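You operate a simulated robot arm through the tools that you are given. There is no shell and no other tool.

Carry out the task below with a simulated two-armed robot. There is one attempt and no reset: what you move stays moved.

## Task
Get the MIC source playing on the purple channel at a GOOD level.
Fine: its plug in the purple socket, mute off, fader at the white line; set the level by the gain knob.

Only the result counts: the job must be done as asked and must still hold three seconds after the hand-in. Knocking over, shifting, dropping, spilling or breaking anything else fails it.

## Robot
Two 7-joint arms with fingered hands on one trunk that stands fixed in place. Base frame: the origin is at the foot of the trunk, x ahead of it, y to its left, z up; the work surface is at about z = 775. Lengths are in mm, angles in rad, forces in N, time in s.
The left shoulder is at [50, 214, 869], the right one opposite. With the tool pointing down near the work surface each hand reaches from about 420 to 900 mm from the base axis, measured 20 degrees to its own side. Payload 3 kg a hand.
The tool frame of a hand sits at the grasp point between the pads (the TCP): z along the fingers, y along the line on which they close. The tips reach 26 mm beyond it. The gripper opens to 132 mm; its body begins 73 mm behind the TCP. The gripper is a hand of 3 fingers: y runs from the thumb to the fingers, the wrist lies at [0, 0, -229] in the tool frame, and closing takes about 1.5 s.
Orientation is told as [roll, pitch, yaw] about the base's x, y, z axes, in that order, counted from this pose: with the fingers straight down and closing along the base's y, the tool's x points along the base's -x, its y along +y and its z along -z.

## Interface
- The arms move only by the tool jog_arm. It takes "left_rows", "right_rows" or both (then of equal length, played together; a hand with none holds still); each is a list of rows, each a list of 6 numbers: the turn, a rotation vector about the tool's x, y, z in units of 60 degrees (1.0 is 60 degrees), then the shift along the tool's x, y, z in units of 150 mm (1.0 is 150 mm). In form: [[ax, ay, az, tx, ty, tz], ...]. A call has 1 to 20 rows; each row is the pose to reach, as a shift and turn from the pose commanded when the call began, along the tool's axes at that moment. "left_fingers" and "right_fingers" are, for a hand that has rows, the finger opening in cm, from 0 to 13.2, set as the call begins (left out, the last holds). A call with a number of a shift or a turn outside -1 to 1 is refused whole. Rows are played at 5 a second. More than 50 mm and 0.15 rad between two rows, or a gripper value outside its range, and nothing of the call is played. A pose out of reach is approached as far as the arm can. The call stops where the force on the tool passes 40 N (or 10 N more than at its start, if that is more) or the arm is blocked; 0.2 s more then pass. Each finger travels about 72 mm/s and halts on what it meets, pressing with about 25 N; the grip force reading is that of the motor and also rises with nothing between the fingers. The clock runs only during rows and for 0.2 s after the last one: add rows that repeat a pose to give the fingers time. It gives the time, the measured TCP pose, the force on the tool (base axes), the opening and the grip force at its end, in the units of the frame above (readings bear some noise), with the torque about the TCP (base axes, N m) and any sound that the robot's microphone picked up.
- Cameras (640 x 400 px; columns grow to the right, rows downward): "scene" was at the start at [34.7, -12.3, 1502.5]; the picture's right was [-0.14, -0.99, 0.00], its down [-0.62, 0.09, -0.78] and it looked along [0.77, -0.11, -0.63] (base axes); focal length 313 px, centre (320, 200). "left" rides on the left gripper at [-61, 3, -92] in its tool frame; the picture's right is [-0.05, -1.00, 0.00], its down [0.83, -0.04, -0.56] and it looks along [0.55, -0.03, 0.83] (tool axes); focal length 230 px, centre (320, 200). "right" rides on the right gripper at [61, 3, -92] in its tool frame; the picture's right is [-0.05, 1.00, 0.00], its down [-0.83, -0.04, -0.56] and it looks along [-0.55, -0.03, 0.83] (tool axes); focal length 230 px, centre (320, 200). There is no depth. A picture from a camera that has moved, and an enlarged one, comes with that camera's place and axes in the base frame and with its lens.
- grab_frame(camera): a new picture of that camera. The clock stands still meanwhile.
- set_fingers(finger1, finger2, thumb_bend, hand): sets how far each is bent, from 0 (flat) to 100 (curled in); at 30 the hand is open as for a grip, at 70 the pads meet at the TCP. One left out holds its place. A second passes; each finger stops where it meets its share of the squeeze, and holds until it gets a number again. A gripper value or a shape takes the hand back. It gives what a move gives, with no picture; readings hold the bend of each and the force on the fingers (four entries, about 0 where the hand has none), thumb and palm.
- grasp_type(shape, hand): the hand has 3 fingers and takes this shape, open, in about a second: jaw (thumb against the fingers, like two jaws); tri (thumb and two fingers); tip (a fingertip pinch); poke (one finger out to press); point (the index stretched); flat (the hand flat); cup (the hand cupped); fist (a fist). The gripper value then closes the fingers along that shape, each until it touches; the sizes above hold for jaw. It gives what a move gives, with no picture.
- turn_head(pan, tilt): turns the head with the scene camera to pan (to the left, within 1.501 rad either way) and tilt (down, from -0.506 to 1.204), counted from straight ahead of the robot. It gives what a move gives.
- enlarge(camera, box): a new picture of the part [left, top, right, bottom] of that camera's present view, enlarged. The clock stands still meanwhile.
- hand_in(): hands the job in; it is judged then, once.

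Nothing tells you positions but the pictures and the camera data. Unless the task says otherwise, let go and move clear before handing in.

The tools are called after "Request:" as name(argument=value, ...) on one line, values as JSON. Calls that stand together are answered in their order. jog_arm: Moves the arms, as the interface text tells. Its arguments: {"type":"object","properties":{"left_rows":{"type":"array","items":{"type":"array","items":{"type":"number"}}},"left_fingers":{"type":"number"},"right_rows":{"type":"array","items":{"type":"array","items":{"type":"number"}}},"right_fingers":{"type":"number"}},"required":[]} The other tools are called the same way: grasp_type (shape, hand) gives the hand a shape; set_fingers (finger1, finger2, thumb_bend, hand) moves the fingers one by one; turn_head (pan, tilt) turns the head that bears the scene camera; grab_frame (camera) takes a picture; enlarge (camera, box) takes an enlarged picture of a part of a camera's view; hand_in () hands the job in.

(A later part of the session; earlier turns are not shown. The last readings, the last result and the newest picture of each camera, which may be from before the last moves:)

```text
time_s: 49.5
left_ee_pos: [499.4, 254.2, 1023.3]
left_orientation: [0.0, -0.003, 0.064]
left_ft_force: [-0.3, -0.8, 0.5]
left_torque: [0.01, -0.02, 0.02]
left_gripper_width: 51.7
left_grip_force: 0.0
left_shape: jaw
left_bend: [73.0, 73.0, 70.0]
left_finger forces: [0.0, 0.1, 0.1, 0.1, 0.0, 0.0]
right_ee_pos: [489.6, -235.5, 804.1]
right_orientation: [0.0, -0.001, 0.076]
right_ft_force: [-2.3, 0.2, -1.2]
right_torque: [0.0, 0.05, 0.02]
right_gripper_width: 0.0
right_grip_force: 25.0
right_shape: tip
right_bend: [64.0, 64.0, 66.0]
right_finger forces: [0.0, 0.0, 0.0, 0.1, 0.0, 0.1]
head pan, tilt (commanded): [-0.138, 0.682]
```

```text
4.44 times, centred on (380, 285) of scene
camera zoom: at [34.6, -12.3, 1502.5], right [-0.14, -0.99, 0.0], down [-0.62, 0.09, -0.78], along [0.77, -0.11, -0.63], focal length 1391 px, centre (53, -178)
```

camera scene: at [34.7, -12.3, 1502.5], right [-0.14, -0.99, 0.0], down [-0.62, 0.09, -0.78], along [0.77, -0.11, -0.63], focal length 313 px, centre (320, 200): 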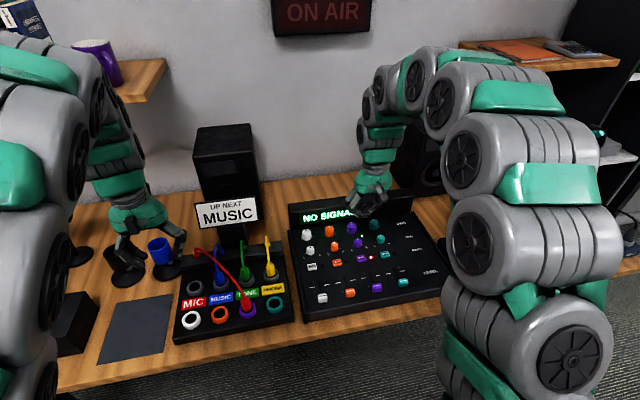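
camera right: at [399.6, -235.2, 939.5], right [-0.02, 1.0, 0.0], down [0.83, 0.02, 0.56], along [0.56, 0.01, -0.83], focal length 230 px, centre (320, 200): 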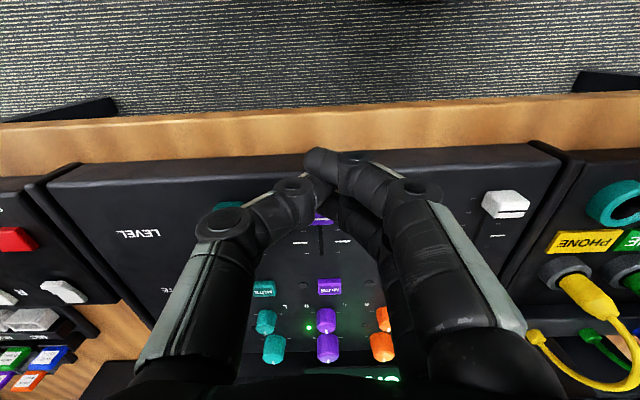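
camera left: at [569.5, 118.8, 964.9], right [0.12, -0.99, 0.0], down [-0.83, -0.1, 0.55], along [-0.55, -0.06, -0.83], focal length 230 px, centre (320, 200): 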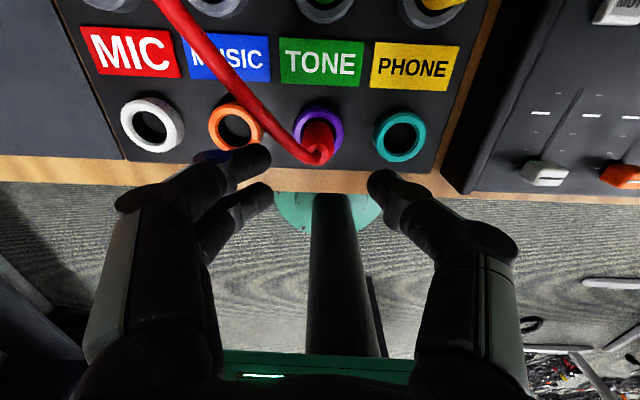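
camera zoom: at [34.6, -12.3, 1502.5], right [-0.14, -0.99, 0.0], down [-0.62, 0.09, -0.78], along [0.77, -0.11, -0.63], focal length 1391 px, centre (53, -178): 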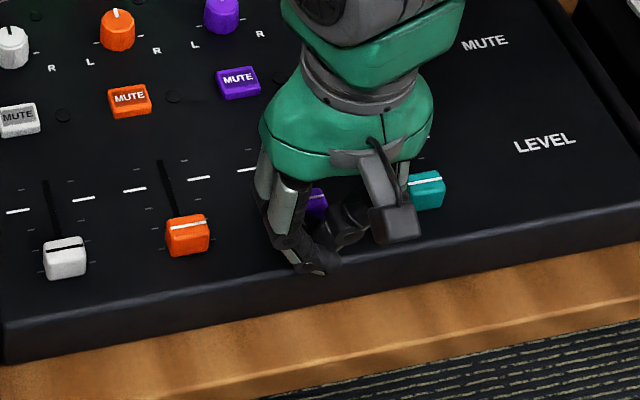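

The cap is moving (about -2 N) and the hand camera shows its line and the target line clearly, roughly 40 mm apart. I'll push another 28 mm and measure again.

Request:
jog_arm(right_rows=[[0, 0, 0, -0.04, 0, 0], [0, 0, 0, -0.08, 0, 0], [0, 0, 0, -0.12, 0, 0], [0, 0, 0, -0.16, 0, 0], [0, 0, 0, -0.187, 0, 0], [0, 0, 0, -0.187, 0, 0]])

Request:
enlarge(camera="right", box=[270, 170, 370, 280])

Request:
enlarge(camera="scene", box=[320, 240, 440, 330])

```text
time_s: 50.9
left_ee_pos: [498.7, 256.8, 1023.6]
left_orientation: [-0.002, -0.003, 0.066]
left_ft_force: [-0.2, 0.9, 0.2]
left_torque: [0.0, -0.01, -0.01]
left_gripper_width: 51.7
left_grip_force: 0.0
left_shape: jaw
left_bend: [73.0, 73.0, 70.0]
left_finger forces: [0.0, 0.1, 0.0, 0.1, 0.0, 0.1]
right_ee_pos: [518.4, -233.1, 802.7]
right_orientation: [0.001, 0.002, 0.074]
right_ft_force: [-1.5, -0.8, 0.4]
right_torque: [-0.02, 0.03, -0.03]
right_gripper_width: 0.2
right_grip_force: 24.6
right_shape: tip
right_bend: [64.0, 64.0, 66.0]
right_finger forces: [0.1, 0.0, 0.1, 0.1, 0.0, 0.1]
head pan, tilt (commanded): [-0.138, 0.682]
```

```text
3.64 times, centred on (320, 225) of right
camera zoom: at [456.6, -234.0, 895.2], right [-0.02, 1.0, 0.0], down [0.83, 0.02, 0.56], along [0.56, 0.01, -0.83], focal length 837 px, centre (320, 109)
```

zoom: 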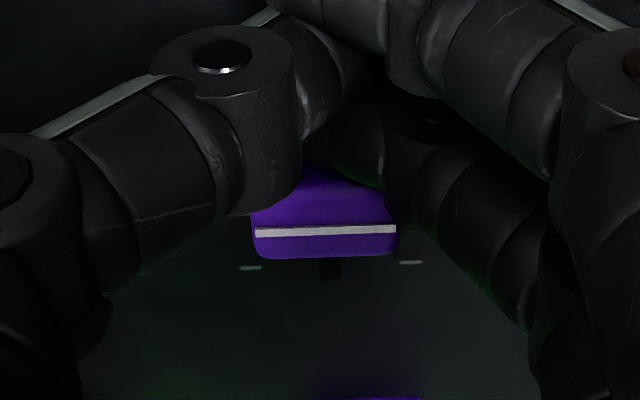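

```text
4.44 times, centred on (380, 285) of scene
camera zoom: at [34.7, -12.3, 1502.5], right [-0.14, -0.99, 0.0], down [-0.62, 0.09, -0.78], along [0.77, -0.11, -0.63], focal length 1391 px, centre (53, -178)
```

zoom: 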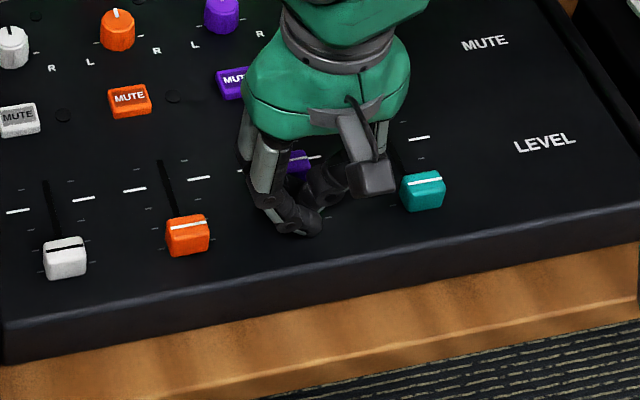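

By my measurements the tick marks are about 14 mm apart with the white line near x=554.5, and the cap line is now near x=543. I'll push 8 mm more, then back off and measure precisely.

Request:
jog_arm(right_rows=[[0, 0, 0, -0.027, 0, 0], [0, 0, 0, -0.053, 0, 0], [0, 0, 0, -0.053, 0, 0]])

Request:
enlarge(camera="right", box=[270, 170, 370, 280])

Request:
enlarge(camera="scene", box=[350, 255, 420, 305])

```text
time_s: 51.7
left_ee_pos: [498.6, 254.8, 1023.6]
left_orientation: [0.0, -0.004, 0.065]
left_ft_force: [0.7, 0.7, -0.1]
left_torque: [0.02, 0.01, 0.0]
left_gripper_width: 51.7
left_grip_force: 0.0
left_shape: jaw
left_bend: [73.0, 73.0, 70.0]
left_finger forces: [0.0, 0.0, 0.0, 0.1, 0.0, 0.0]
right_ee_pos: [526.4, -232.4, 802.8]
right_orientation: [0.0, 0.0, 0.075]
right_ft_force: [-0.1, 0.0, -0.1]
right_torque: [-0.01, 0.01, 0.02]
right_gripper_width: 0.0
right_grip_force: 25.3
right_shape: tip
right_bend: [64.0, 64.0, 66.0]
right_finger forces: [0.0, 0.0, 0.0, 0.1, 0.1, 0.0]
head pan, tilt (commanded): [-0.138, 0.682]
```

```text
3.64 times, centred on (320, 225) of right
camera zoom: at [464.6, -234.4, 895.0], right [-0.02, 1.0, 0.0], down [0.83, 0.02, 0.56], along [0.56, 0.01, -0.83], focal length 837 px, centre (320, 109)
```

zoom: 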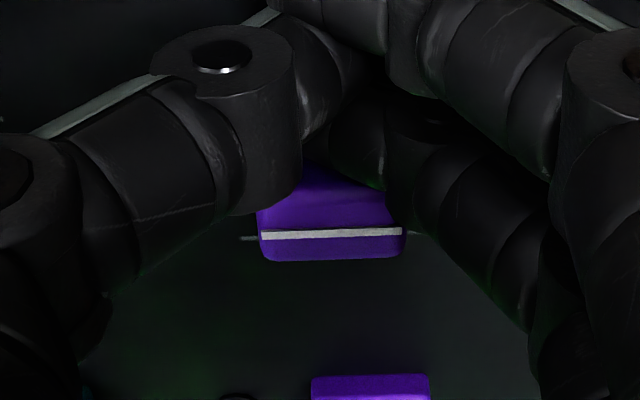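

```text
8.00 times, centred on (385, 280) of scene
camera zoom: at [34.7, -12.3, 1502.5], right [-0.14, -0.99, 0.0], down [-0.62, 0.09, -0.78], along [0.77, -0.11, -0.63], focal length 2504 px, centre (-200, -440)
```

zoom: 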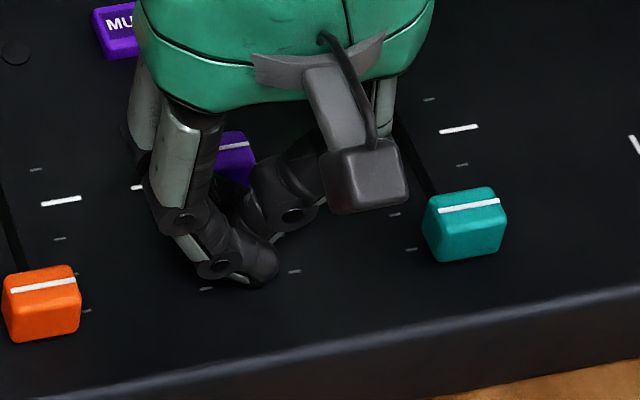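

The cap line is about 3–5 mm short of the white line. I'll push 3 mm more, then raise the hand and put its camera straight above the fader for a view without parallax.

Request:
jog_arm(right_rows=[[0, 0, 0, -0.01, 0, 0], [0, 0, 0, -0.02, 0, 0], [0, 0, 0, -0.02, 0, 0]])

Request:
jog_arm(right_rows=[[0, 0, 0, 0.06, 0, 0], [0, 0, 0, 0.06, 0, -0.25], [0, 0, 0, 0.06, 0, -0.5], [0, 0, 0, -0.2, 0, -0.7], [0, 0, 0, -0.45, 0, -0.85], [0, 0, 0, -0.58, 0, -0.95], [0, 0, 0, -0.58, 0, -0.95]])

Request:
enlarge(camera="right", box=[230, 0, 410, 110])

Request:
enlarge(camera="scene", box=[340, 250, 420, 305])

```text
time_s: 52.5
left_ee_pos: [500.0, 255.2, 1023.8]
left_orientation: [0.0, -0.003, 0.065]
left_ft_force: [-0.2, -0.8, 0.5]
left_torque: [0.0, 0.0, -0.01]
left_gripper_width: 51.5
left_grip_force: 0.2
left_shape: jaw
left_bend: [73.0, 73.0, 70.0]
left_finger forces: [0.1, 0.0, 0.0, 0.0, 0.1, 0.0]
right_ee_pos: [528.6, -232.2, 803.1]
right_orientation: [0.0, -0.001, 0.075]
right_ft_force: [-0.9, 0.1, -0.2]
right_torque: [-0.01, -0.01, -0.02]
right_gripper_width: 0.0
right_grip_force: 25.0
right_shape: tip
right_bend: [64.0, 64.0, 66.0]
right_finger forces: [0.0, 0.0, 0.1, 0.1, 0.0, 0.1]
head pan, tilt (commanded): [-0.138, 0.682]
```

```text
time_s: 54.1
left_ee_pos: [498.9, 255.3, 1023.3]
left_orientation: [-0.001, -0.004, 0.063]
left_ft_force: [0.9, -0.8, -0.7]
left_torque: [-0.02, 0.02, -0.01]
left_gripper_width: 51.7
left_grip_force: 0.0
left_shape: jaw
left_bend: [73.0, 73.0, 70.0]
left_finger forces: [0.1, 0.1, 0.0, 0.0, 0.1, 0.0]
right_ee_pos: [617.1, -223.5, 944.1]
right_orientation: [0.001, 0.0, 0.075]
right_ft_force: [0.5, 0.6, 0.8]
right_torque: [0.04, 0.01, -0.03]
right_gripper_width: 0.0
right_grip_force: 24.8
right_shape: tip
right_bend: [64.0, 64.0, 66.0]
right_finger forces: [0.0, 0.0, 0.0, 0.0, 0.0, 0.0]
head pan, tilt (commanded): [-0.138, 0.682]
```

```text
3.56 times, centred on (320, 55) of right
camera zoom: at [555.7, -226.0, 1036.8], right [-0.02, 1.0, 0.0], down [0.83, 0.02, 0.56], along [0.56, 0.01, -0.83], focal length 818 px, centre (320, 716)
```

zoom: 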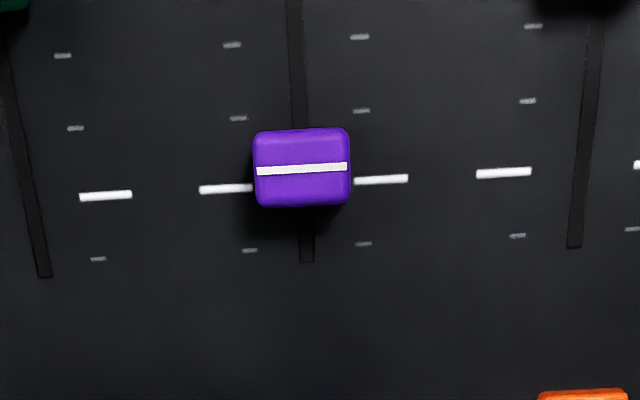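

```text
7.27 times, centred on (380, 278) of scene
camera zoom: at [34.7, -12.3, 1502.5], right [-0.14, -0.99, 0.0], down [-0.62, 0.09, -0.78], along [0.77, -0.11, -0.63], focal length 2277 px, centre (-116, -364)
```

zoom: 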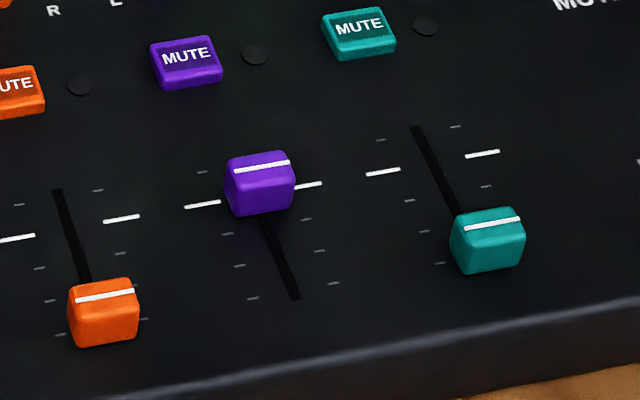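

This view has almost no parallax and shows the cap line 3.4 mm short of the white line. I'll retrace the path and push exactly 3.4 mm further.

Request:
jog_arm(right_rows=[[0, 0, 0, 0.2, 0, 0.15], [0, 0, 0, 0.43, 0, 0.3], [0, 0, 0, 0.64, 0, 0.45], [0, 0, 0, 0.64, 0, 0.7], [0, 0, 0, 0.64, 0, 0.95], [0, 0, 0, 0.6, 0, 0.95], [0, 0, 0, 0.575, 0, 0.95], [0, 0, 0, 0.5573, 0, 0.95], [0, 0, 0, 0.5573, 0, 0.95]])

Request:
jog_arm(right_rows=[[0, 0, 0, 0.06, 0, 0], [0, 0, 0, 0.06, 0, -0.25], [0, 0, 0, 0.06, 0, -0.5], [0, 0, 0, -0.2, 0, -0.7], [0, 0, 0, -0.43, 0, -0.85], [0, 0, 0, -0.56, 0, -0.95], [0, 0, 0, -0.56, 0, -0.95]])

Request:
enlarge(camera="right", box=[230, 0, 410, 110])

Request:
enlarge(camera="scene", box=[280, 190, 430, 310])

```text
time_s: 56.1
left_ee_pos: [500.1, 255.3, 1023.3]
left_orientation: [0.0, -0.002, 0.064]
left_ft_force: [-0.5, 0.5, 0.5]
left_torque: [0.0, -0.01, -0.01]
left_gripper_width: 51.4
left_grip_force: 0.1
left_shape: jaw
left_bend: [73.0, 73.0, 70.0]
left_finger forces: [0.0, 0.0, 0.0, 0.0, 0.0, 0.1]
right_ee_pos: [532.7, -231.8, 803.2]
right_orientation: [0.002, 0.0, 0.077]
right_ft_force: [-0.6, -0.2, -0.8]
right_torque: [0.0, 0.01, 0.01]
right_gripper_width: 0.1
right_grip_force: 24.9
right_shape: tip
right_bend: [64.0, 64.0, 66.0]
right_finger forces: [0.1, 0.1, 0.0, 0.1, 0.1, 0.0]
head pan, tilt (commanded): [-0.138, 0.682]
```

```text
time_s: 57.7
left_ee_pos: [498.8, 254.8, 1023.9]
left_orientation: [0.0, -0.004, 0.066]
left_ft_force: [-0.3, -0.3, 0.2]
left_torque: [0.01, 0.01, 0.01]
left_gripper_width: 51.8
left_grip_force: 0.2
left_shape: jaw
left_bend: [73.0, 73.0, 70.0]
left_finger forces: [0.0, 0.1, 0.0, 0.0, 0.0, 0.1]
right_ee_pos: [617.5, -224.4, 946.4]
right_orientation: [0.0, -0.001, 0.079]
right_ft_force: [-0.9, 0.2, -0.6]
right_torque: [0.01, 0.02, 0.02]
right_gripper_width: 0.0
right_grip_force: 25.1
right_shape: tip
right_bend: [64.0, 64.0, 66.0]
right_finger forces: [0.0, 0.1, 0.0, 0.1, 0.0, 0.0]
head pan, tilt (commanded): [-0.138, 0.682]
```

```text
3.56 times, centred on (320, 55) of right
camera zoom: at [555.4, -226.3, 1038.0], right [-0.02, 1.0, 0.0], down [0.83, 0.02, 0.56], along [0.56, 0.01, -0.83], focal length 818 px, centre (320, 716)
```

zoom: 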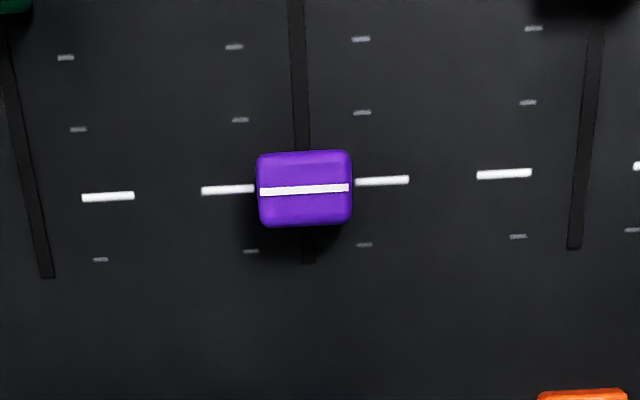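

```text
3.33 times, centred on (355, 250) of scene
camera zoom: at [34.7, -12.3, 1502.5], right [-0.14, -0.99, 0.0], down [-0.62, 0.09, -0.78], along [0.77, -0.11, -0.63], focal length 1043 px, centre (203, 33)
```

zoom: 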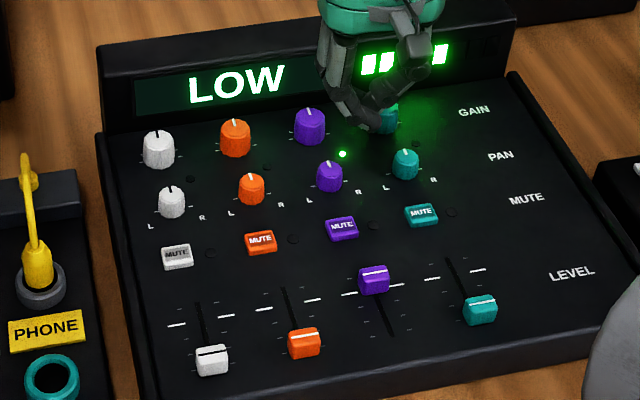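

The fader is now within 0.5 mm of the white line and the display reads LOW with a level bar, so the signal path works. Gain is next. I need to know how tall the display housing behind the knob is before bringing the hand there.

Request:
grab_frame(camera="right")

Request:
enlarge(camera="right", box=[180, 190, 460, 330])

Request:
grab_frame(camera="left")

Request:
enlarge(camera="scene", box=[275, 170, 425, 260])

```text
taken
camera right: at [555.4, -226.3, 1038.0], right [-0.02, 1.0, 0.0], down [0.83, 0.02, 0.56], along [0.56, 0.01, -0.83], focal length 230 px, centre (320, 200)
```

right: 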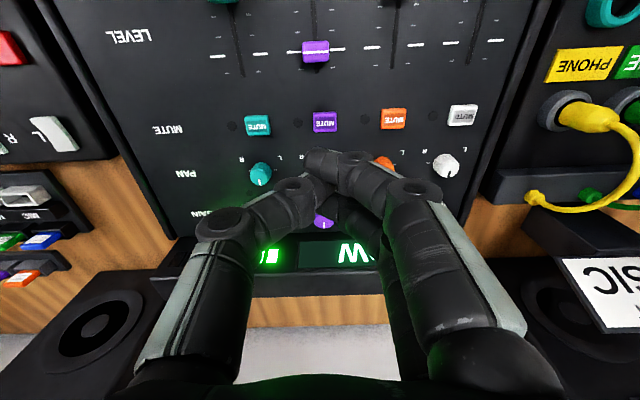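

```text
2.29 times, centred on (320, 260) of right
camera zoom: at [555.4, -226.3, 1038.0], right [-0.02, 1.0, 0.0], down [0.83, 0.02, 0.56], along [0.56, 0.01, -0.83], focal length 526 px, centre (320, 63)
```

zoom: 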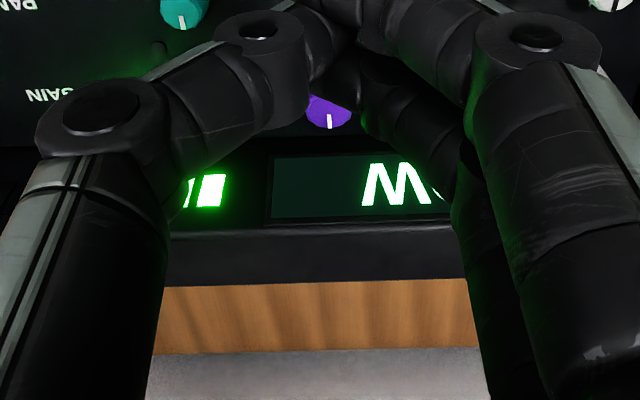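

```text
taken
camera left: at [559.9, 263.1, 1115.3], right [0.12, -0.99, 0.0], down [-0.83, -0.1, 0.55], along [-0.55, -0.07, -0.83], focal length 230 px, centre (320, 200)
```

left: 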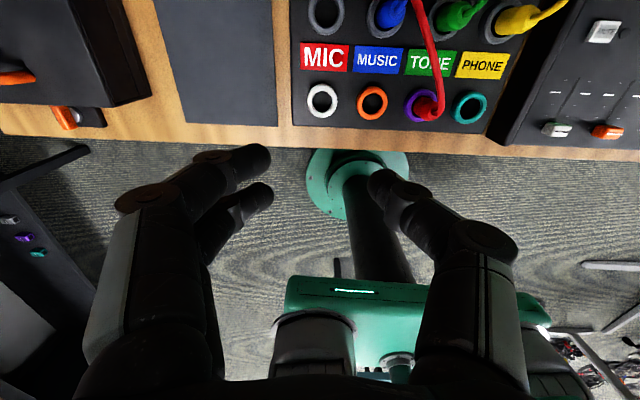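

```text
4.27 times, centred on (350, 215) of scene
camera zoom: at [34.7, -12.3, 1502.5], right [-0.14, -0.99, 0.0], down [-0.62, 0.09, -0.78], along [0.77, -0.11, -0.63], focal length 1336 px, centre (192, 136)
```

zoom: 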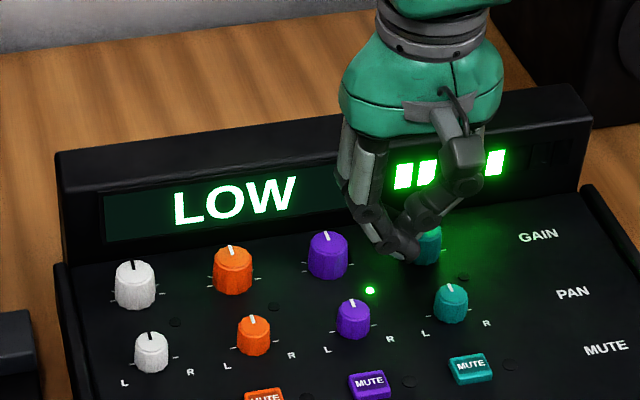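

The housing front is about 46 mm behind the gain knob and its top is near z≈857. That leaves safe wrist strokes of about ±25° with the hand vertical. I'll switch to jaw shape at about 5 cm opening and move above the purple gain knob.

Request:
grasp_type(shape="jaw", hand="right")

Request:
jog_arm(right_rows=[[0, 0, 0, -0.2, -0.003, 0], [0, 0, 0, -0.45, -0.007, 0], [0, 0, 0, -0.7, -0.011, 0], [0, 0, 0, -0.811, -0.013, 0], [0, 0, 0, -0.811, -0.013, 0.15], [0, 0, 0, -0.811, -0.013, 0.15]], right_fingers=5.4)

Request:
grab_frame(camera="right")

Request:
enlarge(camera="scene", box=[275, 140, 425, 260])

```text
time_s: 58.6
left_ee_pos: [499.0, 255.7, 1024.4]
left_orientation: [0.001, -0.003, 0.063]
left_ft_force: [-0.2, -0.2, 0.8]
left_torque: [-0.01, 0.0, 0.01]
left_gripper_width: 51.7
left_grip_force: 0.1
left_shape: jaw
left_bend: [73.0, 73.0, 70.0]
left_finger forces: [0.0, 0.1, 0.0, 0.1, 0.0, 0.0]
right_ee_pos: [617.5, -225.1, 946.0]
right_orientation: [0.001, -0.001, 0.075]
right_ft_force: [0.4, 0.0, 0.4]
right_torque: [0.0, -0.03, 0.01]
right_gripper_width: 131.8
right_grip_force: 0.2
right_shape: jaw
right_bend: [30.0, 30.0, 30.0]
right_finger forces: [0.1, 0.0, 0.1, 0.0, 0.0, 0.0]
head pan, tilt (commanded): [-0.138, 0.682]
```

```text
time_s: 60.0
left_ee_pos: [499.0, 255.0, 1023.9]
left_orientation: [0.0, -0.005, 0.064]
left_ft_force: [0.1, 0.0, -0.6]
left_torque: [-0.02, 0.02, 0.05]
left_gripper_width: 51.4
left_grip_force: 0.0
left_shape: jaw
left_bend: [73.0, 73.0, 70.0]
left_finger forces: [0.0, 0.0, 0.0, 0.0, 0.1, 0.1]
right_ee_pos: [737.1, -219.4, 922.9]
right_orientation: [-0.001, -0.001, 0.077]
right_ft_force: [-1.3, 0.3, 0.8]
right_torque: [-0.02, 0.03, 0.02]
right_gripper_width: 54.6
right_grip_force: 0.0
right_shape: jaw
right_bend: [73.0, 73.0, 70.0]
right_finger forces: [0.1, 0.0, 0.0, 0.0, 0.0, 0.0]
head pan, tilt (commanded): [-0.138, 0.682]
```

```text
taken
camera right: at [675.0, -220.7, 1014.5], right [-0.02, 1.0, 0.0], down [0.83, 0.02, 0.56], along [0.56, 0.01, -0.83], focal length 230 px, centre (320, 200)
```

right: 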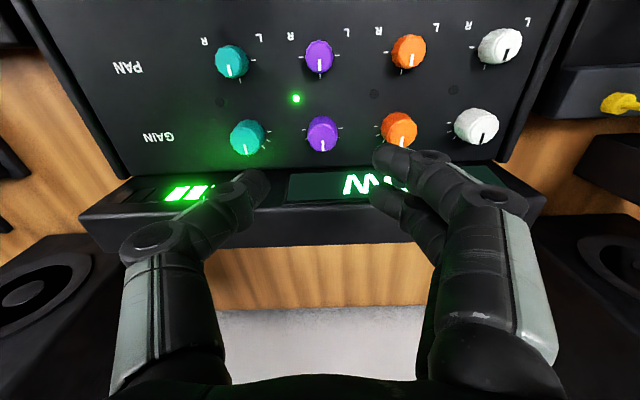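

```text
3.33 times, centred on (350, 200) of scene
camera zoom: at [34.7, -12.3, 1502.5], right [-0.14, -0.99, 0.0], down [-0.62, 0.09, -0.78], along [0.77, -0.11, -0.63], focal length 1043 px, centre (220, 200)
```

zoom: 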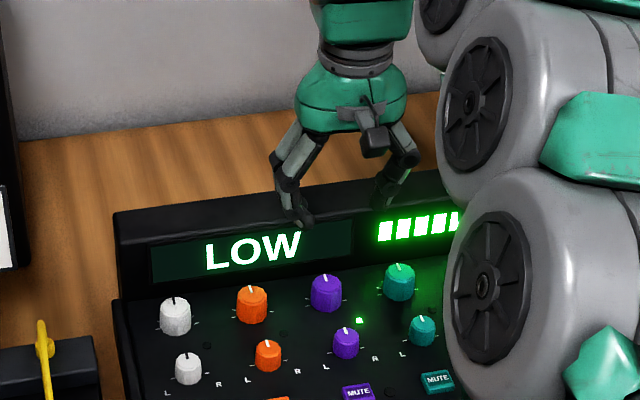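

Request:
enlarge(camera="right", box=[260, 90, 390, 180])

Request:
enlarge(camera="right", box=[80, 150, 460, 260])

```text
4.44 times, centred on (325, 135) of right
camera zoom: at [675.0, -220.7, 1014.5], right [-0.02, 1.0, 0.0], down [0.83, 0.02, 0.56], along [0.56, 0.01, -0.83], focal length 1022 px, centre (298, 489)
```

zoom: 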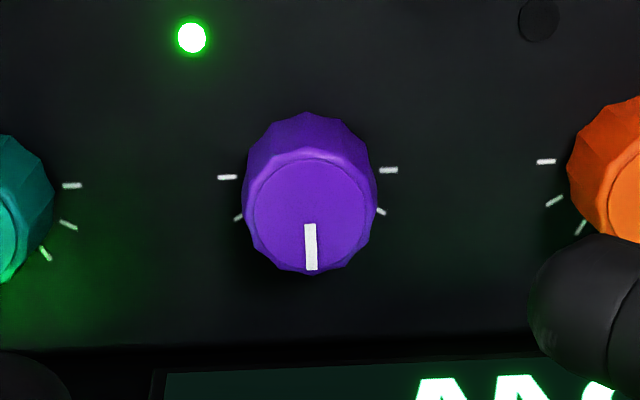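

```text
1.68 times, centred on (270, 205) of right
camera zoom: at [675.0, -220.7, 1014.5], right [-0.02, 1.0, 0.0], down [0.83, 0.02, 0.56], along [0.56, 0.01, -0.83], focal length 388 px, centre (404, 192)
```

zoom: 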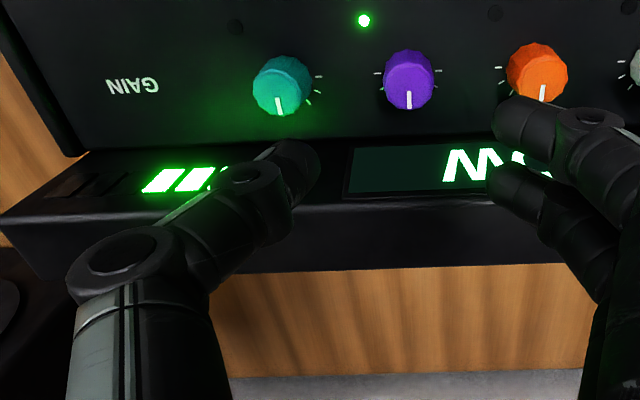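

The knob is about 27 mm across and sits 8 mm ahead and 2.9 mm left of the current tool axis. The housing front is 42–52 mm behind it. I'll centre over the knob and pre-rotate 30° counter-clockwise, to leave room for a clockwise stroke.

Request:
jog_arm(right_rows=[[0, 0, -0.125, -0.02, 0.005, 0], [0, 0, -0.25, -0.04, 0.01, 0], [0, 0, -0.375, -0.0547, 0.0152, 0], [0, 0, -0.5, -0.0547, 0.0152, 0], [0, 0, -0.5, -0.0547, 0.0152, 0.15], [0, 0, -0.5, -0.0547, 0.0152, 0.15]])

Request:
grab_frame(camera="right")

Request:
enlarge(camera="scene", box=[275, 140, 425, 260])

```text
time_s: 61.4
left_ee_pos: [499.0, 255.0, 1024.2]
left_orientation: [0.001, -0.003, 0.065]
left_ft_force: [0.1, 0.4, 0.8]
left_torque: [-0.02, -0.01, 0.02]
left_gripper_width: 51.6
left_grip_force: 0.0
left_shape: jaw
left_bend: [73.0, 73.0, 70.0]
left_finger forces: [0.0, 0.0, 0.1, 0.0, 0.0, 0.1]
right_ee_pos: [746.1, -215.9, 899.2]
right_orientation: [0.0, -0.001, 0.6]
right_ft_force: [0.6, 0.4, 0.9]
right_torque: [0.01, 0.01, 0.01]
right_gripper_width: 54.6
right_grip_force: 0.1
right_shape: jaw
right_bend: [73.0, 73.0, 70.0]
right_finger forces: [0.1, 0.0, 0.0, 0.0, 0.1, 0.0]
head pan, tilt (commanded): [-0.138, 0.682]
```

```text
taken
camera right: at [693.5, -248.2, 992.0], right [-0.52, 0.85, 0.0], down [0.71, 0.43, 0.55], along [0.47, 0.29, -0.83], focal length 230 px, centre (320, 200)
```

right: 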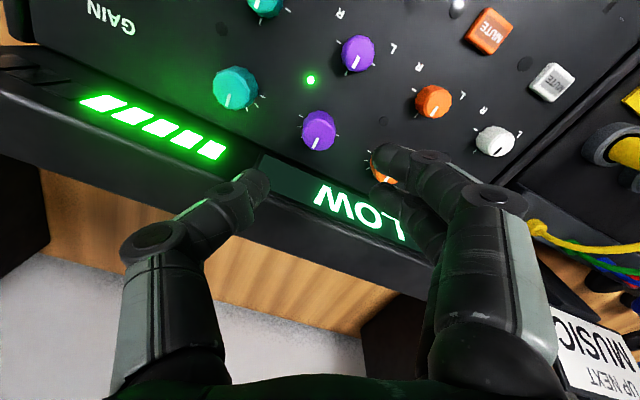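

```text
3.33 times, centred on (350, 200) of scene
camera zoom: at [34.7, -12.3, 1502.5], right [-0.14, -0.99, 0.0], down [-0.62, 0.09, -0.78], along [0.77, -0.11, -0.63], focal length 1043 px, centre (220, 200)
```

zoom: 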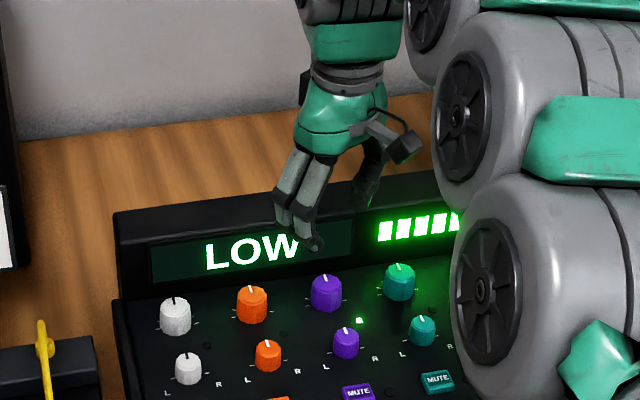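

Request:
enlarge(camera="right", box=[260, 90, 380, 180])

```text
4.44 times, centred on (320, 135) of right
camera zoom: at [693.5, -248.2, 992.0], right [-0.52, 0.85, 0.0], down [0.71, 0.43, 0.55], along [0.47, 0.29, -0.83], focal length 1022 px, centre (320, 489)
```

zoom: 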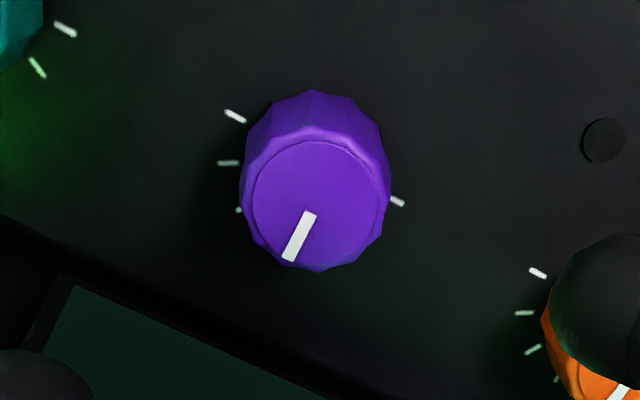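

The knob is centred on the tool axis to within about 1 mm. I'll descend to TCP z≈825 so the tips stay clear of the panel when closed.

Request:
jog_arm(right_rows=[[0, 0, 0, 0, 0, 0.15], [0, 0, 0, 0, 0, 0.3], [0, 0, 0, 0, 0, 0.42], [0, 0, 0, 0, 0, 0.495], [0, 0, 0, 0, 0, 0.495]])

Request:
grab_frame(camera="right")

Request:
enlarge(camera="scene", box=[290, 160, 410, 260])

```text
time_s: 62.6
left_ee_pos: [499.8, 254.8, 1022.9]
left_orientation: [0.001, -0.003, 0.065]
left_ft_force: [-0.6, 0.5, 0.5]
left_torque: [-0.01, -0.03, -0.01]
left_gripper_width: 51.5
left_grip_force: 0.0
left_shape: jaw
left_bend: [73.0, 73.0, 70.0]
left_finger forces: [0.0, 0.0, 0.0, 0.0, 0.0, 0.1]
right_ee_pos: [747.1, -214.8, 827.1]
right_orientation: [-0.001, -0.001, 0.599]
right_ft_force: [-0.8, -0.4, 0.5]
right_torque: [-0.04, -0.03, 0.01]
right_gripper_width: 54.6
right_grip_force: 0.1
right_shape: jaw
right_bend: [73.0, 73.0, 70.0]
right_finger forces: [0.1, 0.0, 0.1, 0.1, 0.1, 0.0]
head pan, tilt (commanded): [-0.138, 0.682]
```

```text
taken
camera right: at [694.0, -247.0, 917.6], right [-0.52, 0.85, 0.0], down [0.71, 0.43, 0.56], along [0.47, 0.29, -0.83], focal length 230 px, centre (320, 200)
```

right: 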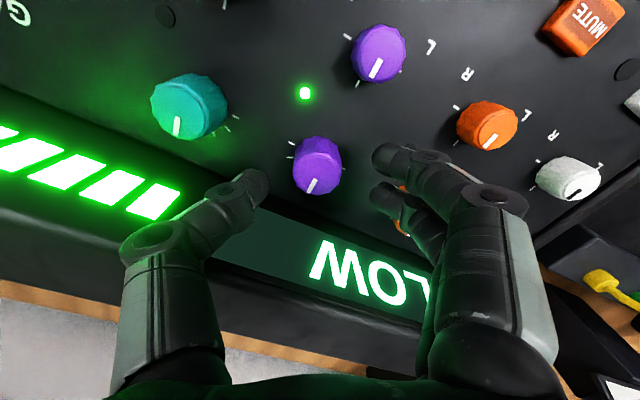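

```text
4.00 times, centred on (350, 210) of scene
camera zoom: at [34.7, -12.3, 1502.5], right [-0.14, -0.99, 0.0], down [-0.62, 0.09, -0.78], along [0.77, -0.11, -0.63], focal length 1252 px, centre (200, 160)
```

zoom: 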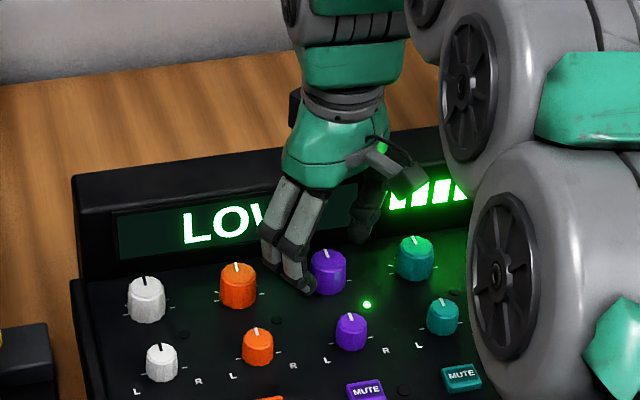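

Request:
enlarge(camera="right", box=[230, 110, 430, 250])

Request:
enlarge(camera="scene", box=[325, 195, 395, 245])

```text
2.86 times, centred on (330, 180) of right
camera zoom: at [694.0, -247.0, 917.6], right [-0.52, 0.85, 0.0], down [0.71, 0.43, 0.56], along [0.47, 0.29, -0.83], focal length 657 px, centre (291, 257)
```

zoom: 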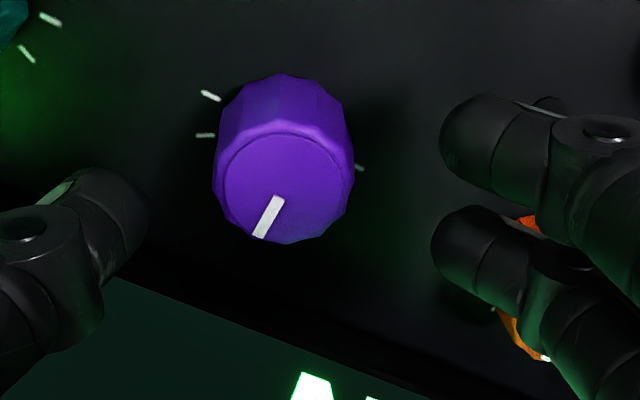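

```text
8.00 times, centred on (360, 220) of scene
camera zoom: at [34.7, -12.3, 1502.5], right [-0.14, -0.99, 0.0], down [-0.62, 0.09, -0.78], along [0.77, -0.11, -0.63], focal length 2504 px, centre (0, 40)
```

zoom: 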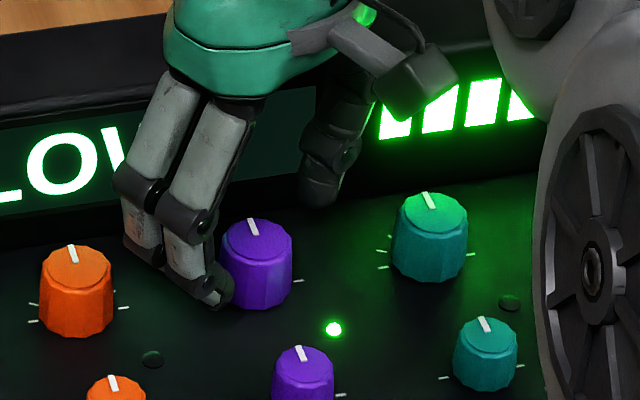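

The knob is centred between thumb and fingers, so I'll close the grip.

Request:
jog_arm(right_rows=[[0, 0, 0, 0, 0, 0], [0, 0, 0, 0, 0, 0], [0, 0, 0, 0, 0, 0], [0, 0, 0, 0, 0, 0], [0, 0, 0, 0, 0, 0], [0, 0, 0, 0, 0, 0]], right_fingers=1.5)

Request:
enlarge(camera="right", box=[230, 110, 430, 250])

Request:
enlarge(camera="scene", box=[325, 195, 395, 245])

```text
time_s: 64.0
left_ee_pos: [499.6, 255.6, 1023.3]
left_orientation: [-0.001, -0.003, 0.064]
left_ft_force: [-0.5, 0.4, 0.0]
left_torque: [-0.01, 0.01, 0.05]
left_gripper_width: 51.6
left_grip_force: 0.1
left_shape: jaw
left_bend: [73.0, 73.0, 70.0]
left_finger forces: [0.0, 0.0, 0.0, 0.0, 0.0, 0.0]
right_ee_pos: [746.4, -215.6, 824.9]
right_orientation: [-0.001, 0.001, 0.599]
right_ft_force: [0.0, -1.0, 0.1]
right_torque: [-0.03, -0.02, -0.02]
right_gripper_width: 15.7
right_grip_force: 0.0
right_shape: jaw
right_bend: [72.0, 72.0, 70.0]
right_finger forces: [0.0, 0.0, 0.0, 0.0, 1.3, 0.1]
head pan, tilt (commanded): [-0.138, 0.682]
```

```text
2.86 times, centred on (330, 180) of right
camera zoom: at [694.1, -247.0, 917.6], right [-0.52, 0.85, 0.0], down [0.71, 0.43, 0.56], along [0.47, 0.29, -0.83], focal length 657 px, centre (291, 257)
```

zoom: 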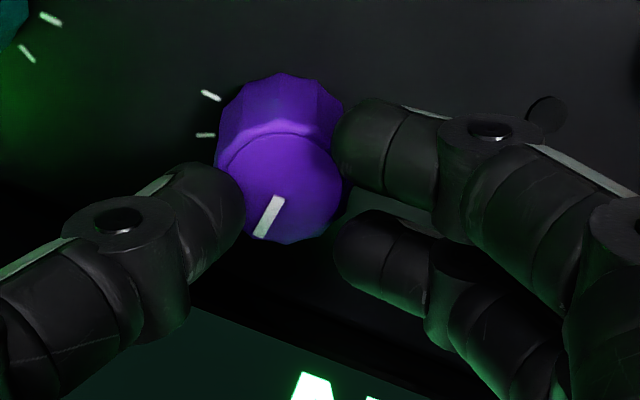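

```text
8.00 times, centred on (360, 220) of scene
camera zoom: at [34.7, -12.3, 1502.5], right [-0.14, -0.99, 0.0], down [-0.62, 0.09, -0.78], along [0.77, -0.11, -0.63], focal length 2504 px, centre (0, 40)
```

zoom: 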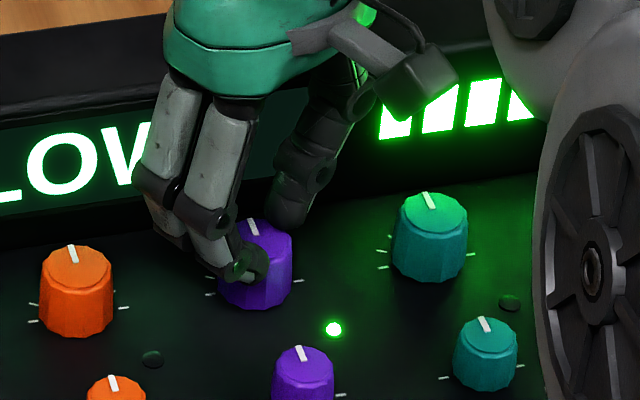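

The knob sits about 3.5 mm toward tool +x from the grip centre, so only one finger bears on it. I'll open a little, shift, and close again.

Request:
jog_arm(right_rows=[[0, 0, 0, 0, 0, 0], [0, 0, 0, 0, 0, 0], [0, 0, 0, 0.013, 0, 0], [0, 0, 0, 0.025, 0, 0], [0, 0, 0, 0.025, 0, 0]], right_fingers=3.5)

Request:
jog_arm(right_rows=[[0, 0, 0, 0, 0, 0], [0, 0, 0, 0, 0, 0], [0, 0, 0, 0, 0, 0], [0, 0, 0, 0, 0, 0], [0, 0, 0, 0, 0, 0], [0, 0, 0, 0, 0, 0]], right_fingers=0.5)

Request:
enlarge(camera="right", box=[230, 110, 430, 250])

Request:
enlarge(camera="scene", box=[325, 195, 395, 245])

```text
time_s: 65.2
left_ee_pos: [500.1, 256.2, 1023.9]
left_orientation: [-0.001, -0.003, 0.064]
left_ft_force: [-0.9, 0.5, 0.3]
left_torque: [-0.01, 0.0, 0.01]
left_gripper_width: 51.5
left_grip_force: 0.1
left_shape: jaw
left_bend: [73.0, 73.0, 70.0]
left_finger forces: [0.0, 0.0, 0.1, 0.0, 0.0, 0.0]
right_ee_pos: [743.1, -217.9, 826.4]
right_orientation: [-0.001, 0.0, 0.597]
right_ft_force: [0.0, -0.1, 0.5]
right_torque: [0.0, -0.02, 0.01]
right_gripper_width: 34.4
right_grip_force: 0.0
right_shape: jaw
right_bend: [73.0, 73.0, 70.0]
right_finger forces: [0.0, 0.0, 0.0, 0.1, 0.0, 0.0]
head pan, tilt (commanded): [-0.138, 0.682]
```

```text
time_s: 66.6
left_ee_pos: [500.0, 256.1, 1024.2]
left_orientation: [-0.001, -0.003, 0.065]
left_ft_force: [-0.5, 0.6, 0.1]
left_torque: [0.0, -0.02, -0.01]
left_gripper_width: 51.7
left_grip_force: 0.0
left_shape: jaw
left_bend: [73.0, 73.0, 70.0]
left_finger forces: [0.1, 0.0, 0.0, 0.0, 0.1, 0.1]
right_ee_pos: [744.1, -218.4, 825.5]
right_orientation: [0.0, -0.001, 0.598]
right_ft_force: [-1.1, -1.3, 8.3]
right_torque: [-0.13, -0.02, 0.0]
right_gripper_width: 6.6
right_grip_force: 25.2
right_shape: jaw
right_bend: [70.0, 71.0, 70.0]
right_finger forces: [13.0, 12.4, 0.0, 0.1, 24.9, 0.1]
head pan, tilt (commanded): [-0.138, 0.682]
```

```text
2.86 times, centred on (330, 180) of right
camera zoom: at [690.6, -249.7, 918.4], right [-0.52, 0.85, 0.0], down [0.71, 0.43, 0.56], along [0.47, 0.29, -0.83], focal length 657 px, centre (291, 257)
```

zoom: 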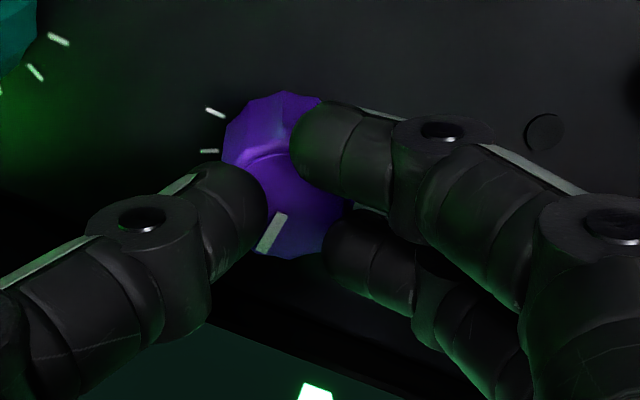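

```text
8.00 times, centred on (360, 220) of scene
camera zoom: at [34.5, -12.3, 1502.5], right [-0.14, -0.99, 0.0], down [-0.62, 0.09, -0.78], along [0.77, -0.11, -0.63], focal length 2504 px, centre (0, 40)
```

zoom: 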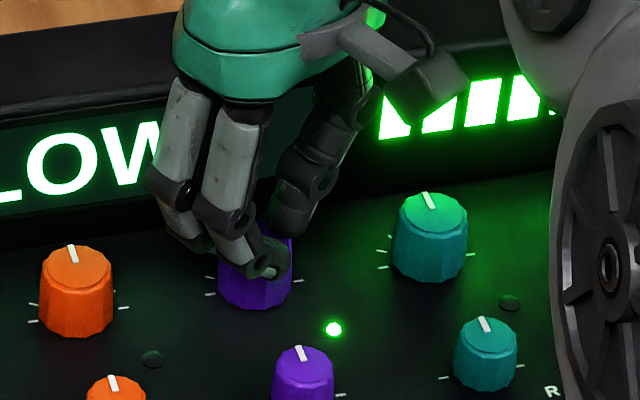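

All three fingers bear on the knob. I'll turn clockwise 15° and see whether the knob follows and the level changes.

Request:
jog_arm(right_rows=[[0, 0, 0.06, 0, 0, 0], [0, 0, 0.12, 0, 0, 0], [0, 0, 0.18, 0, 0, 0], [0, 0, 0.25, 0, 0, 0], [0, 0, 0.25, 0, 0, 0]])

Request:
grab_frame(camera="right")

Request:
enlarge(camera="right", box=[230, 110, 430, 250])

Request:
enlarge(camera="scene", box=[290, 180, 410, 260])

```text
time_s: 67.8
left_ee_pos: [499.5, 254.3, 1023.8]
left_orientation: [0.001, -0.003, 0.064]
left_ft_force: [-0.4, -0.1, -0.6]
left_torque: [0.03, -0.02, -0.02]
left_gripper_width: 51.9
left_grip_force: 0.0
left_shape: jaw
left_bend: [73.0, 73.0, 70.0]
left_finger forces: [0.1, 0.1, 0.0, 0.0, 0.1, 0.0]
right_ee_pos: [744.1, -218.1, 827.6]
right_orientation: [0.0, 0.0, 0.337]
right_ft_force: [5.3, 6.2, 3.4]
right_torque: [0.18, -0.14, 0.06]
right_gripper_width: 6.2
right_grip_force: 24.5
right_shape: jaw
right_bend: [70.0, 71.0, 70.0]
right_finger forces: [12.9, 16.9, 0.0, 0.0, 20.7, 0.1]
head pan, tilt (commanded): [-0.138, 0.682]
```

```text
taken
camera right: at [683.7, -234.6, 918.5], right [-0.28, 0.96, 0.0], down [0.8, 0.23, 0.56], along [0.53, 0.16, -0.83], focal length 230 px, centre (320, 200)
```

right: 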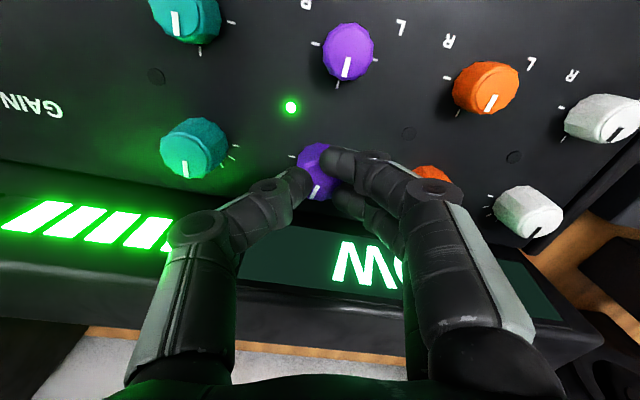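

```text
2.86 times, centred on (330, 180) of right
camera zoom: at [683.7, -234.6, 918.5], right [-0.28, 0.96, 0.0], down [0.8, 0.23, 0.56], along [0.53, 0.16, -0.83], focal length 657 px, centre (291, 257)
```

zoom: 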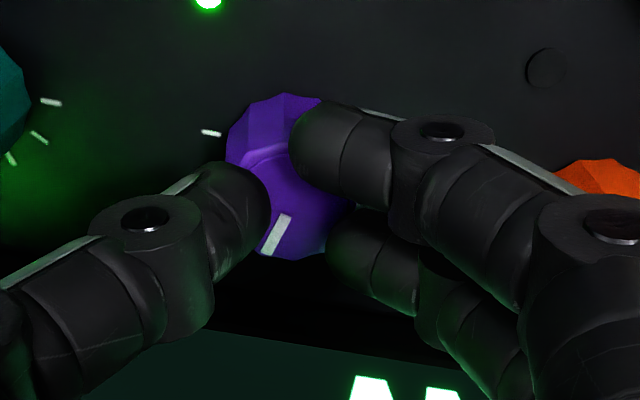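

```text
5.00 times, centred on (350, 220) of scene
camera zoom: at [34.7, -12.2, 1502.5], right [-0.14, -0.99, 0.0], down [-0.62, 0.09, -0.78], along [0.77, -0.11, -0.63], focal length 1565 px, centre (170, 100)
```

zoom: 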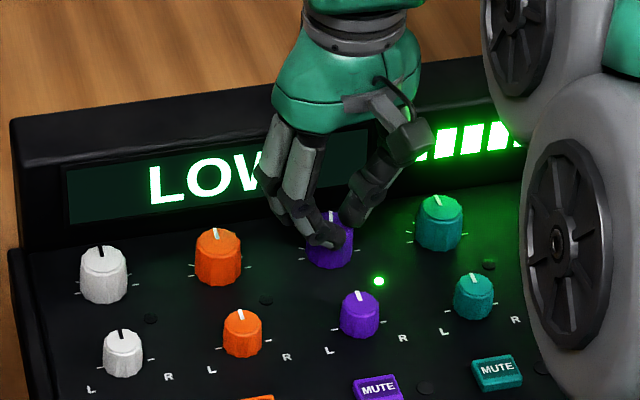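

The knob follows the hand and the display still shows LOW. I'll continue clockwise another 20°.

Request:
jog_arm(right_rows=[[0, 0, 0.06, 0, 0, 0], [0, 0, 0.12, 0, 0, 0], [0, 0, 0.18, 0, 0, 0], [0, 0, 0.24, 0, 0, 0], [0, 0, 0.3, 0, 0, 0], [0, 0, 0.333, 0, 0, 0], [0, 0, 0.333, 0, 0, 0]])

Request:
grab_frame(camera="right")

Request:
enlarge(camera="right", box=[230, 110, 430, 250])

Request:
enlarge(camera="scene", box=[290, 180, 410, 260])

```text
time_s: 69.4
left_ee_pos: [499.7, 256.0, 1022.9]
left_orientation: [0.0, -0.004, 0.064]
left_ft_force: [0.4, -0.6, 0.6]
left_torque: [0.02, 0.01, 0.02]
left_gripper_width: 51.8
left_grip_force: 0.0
left_shape: jaw
left_bend: [73.0, 73.0, 70.0]
left_finger forces: [0.1, 0.0, 0.0, 0.0, 0.1, 0.0]
right_ee_pos: [741.8, -216.6, 826.2]
right_orientation: [0.0, 0.0, -0.013]
right_ft_force: [-10.5, 12.9, 19.1]
right_torque: [0.58, 0.26, 0.07]
right_gripper_width: 6.2
right_grip_force: 24.6
right_shape: jaw
right_bend: [70.0, 71.0, 70.0]
right_finger forces: [24.3, 21.7, 0.0, 0.1, 18.4, 0.1]
head pan, tilt (commanded): [-0.138, 0.682]
```

```text
taken
camera right: at [680.7, -213.1, 918.5], right [0.06, 1.0, 0.0], down [0.83, -0.05, 0.56], along [0.55, -0.04, -0.83], focal length 230 px, centre (320, 200)
```

right: 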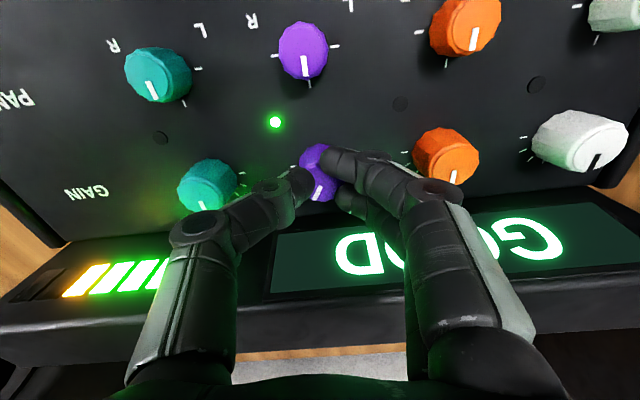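

```text
2.86 times, centred on (330, 180) of right
camera zoom: at [680.7, -213.1, 918.5], right [0.06, 1.0, 0.0], down [0.83, -0.05, 0.56], along [0.55, -0.04, -0.83], focal length 657 px, centre (291, 257)
```

zoom: 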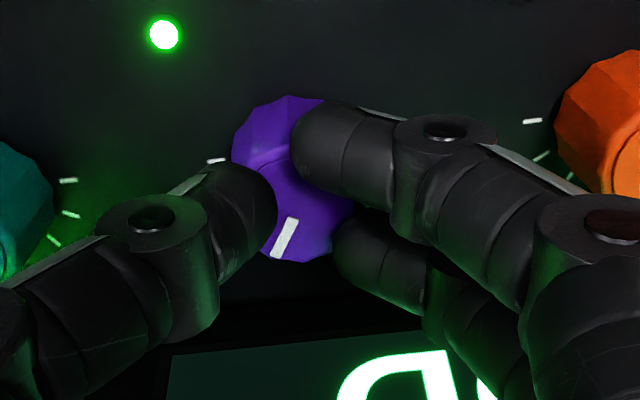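

```text
5.00 times, centred on (350, 220) of scene
camera zoom: at [34.3, -12.1, 1502.5], right [-0.14, -0.99, 0.0], down [-0.62, 0.09, -0.78], along [0.77, -0.11, -0.63], focal length 1565 px, centre (170, 100)
```

zoom: 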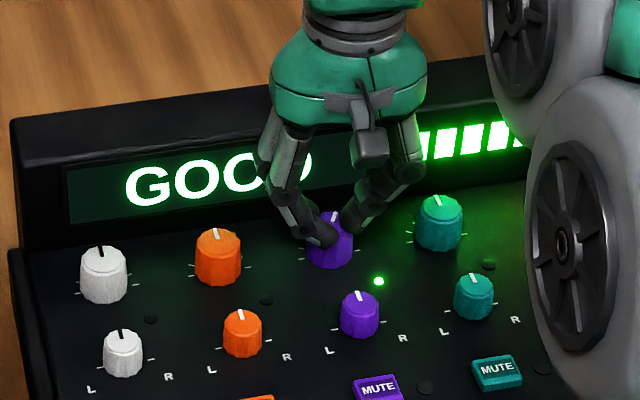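

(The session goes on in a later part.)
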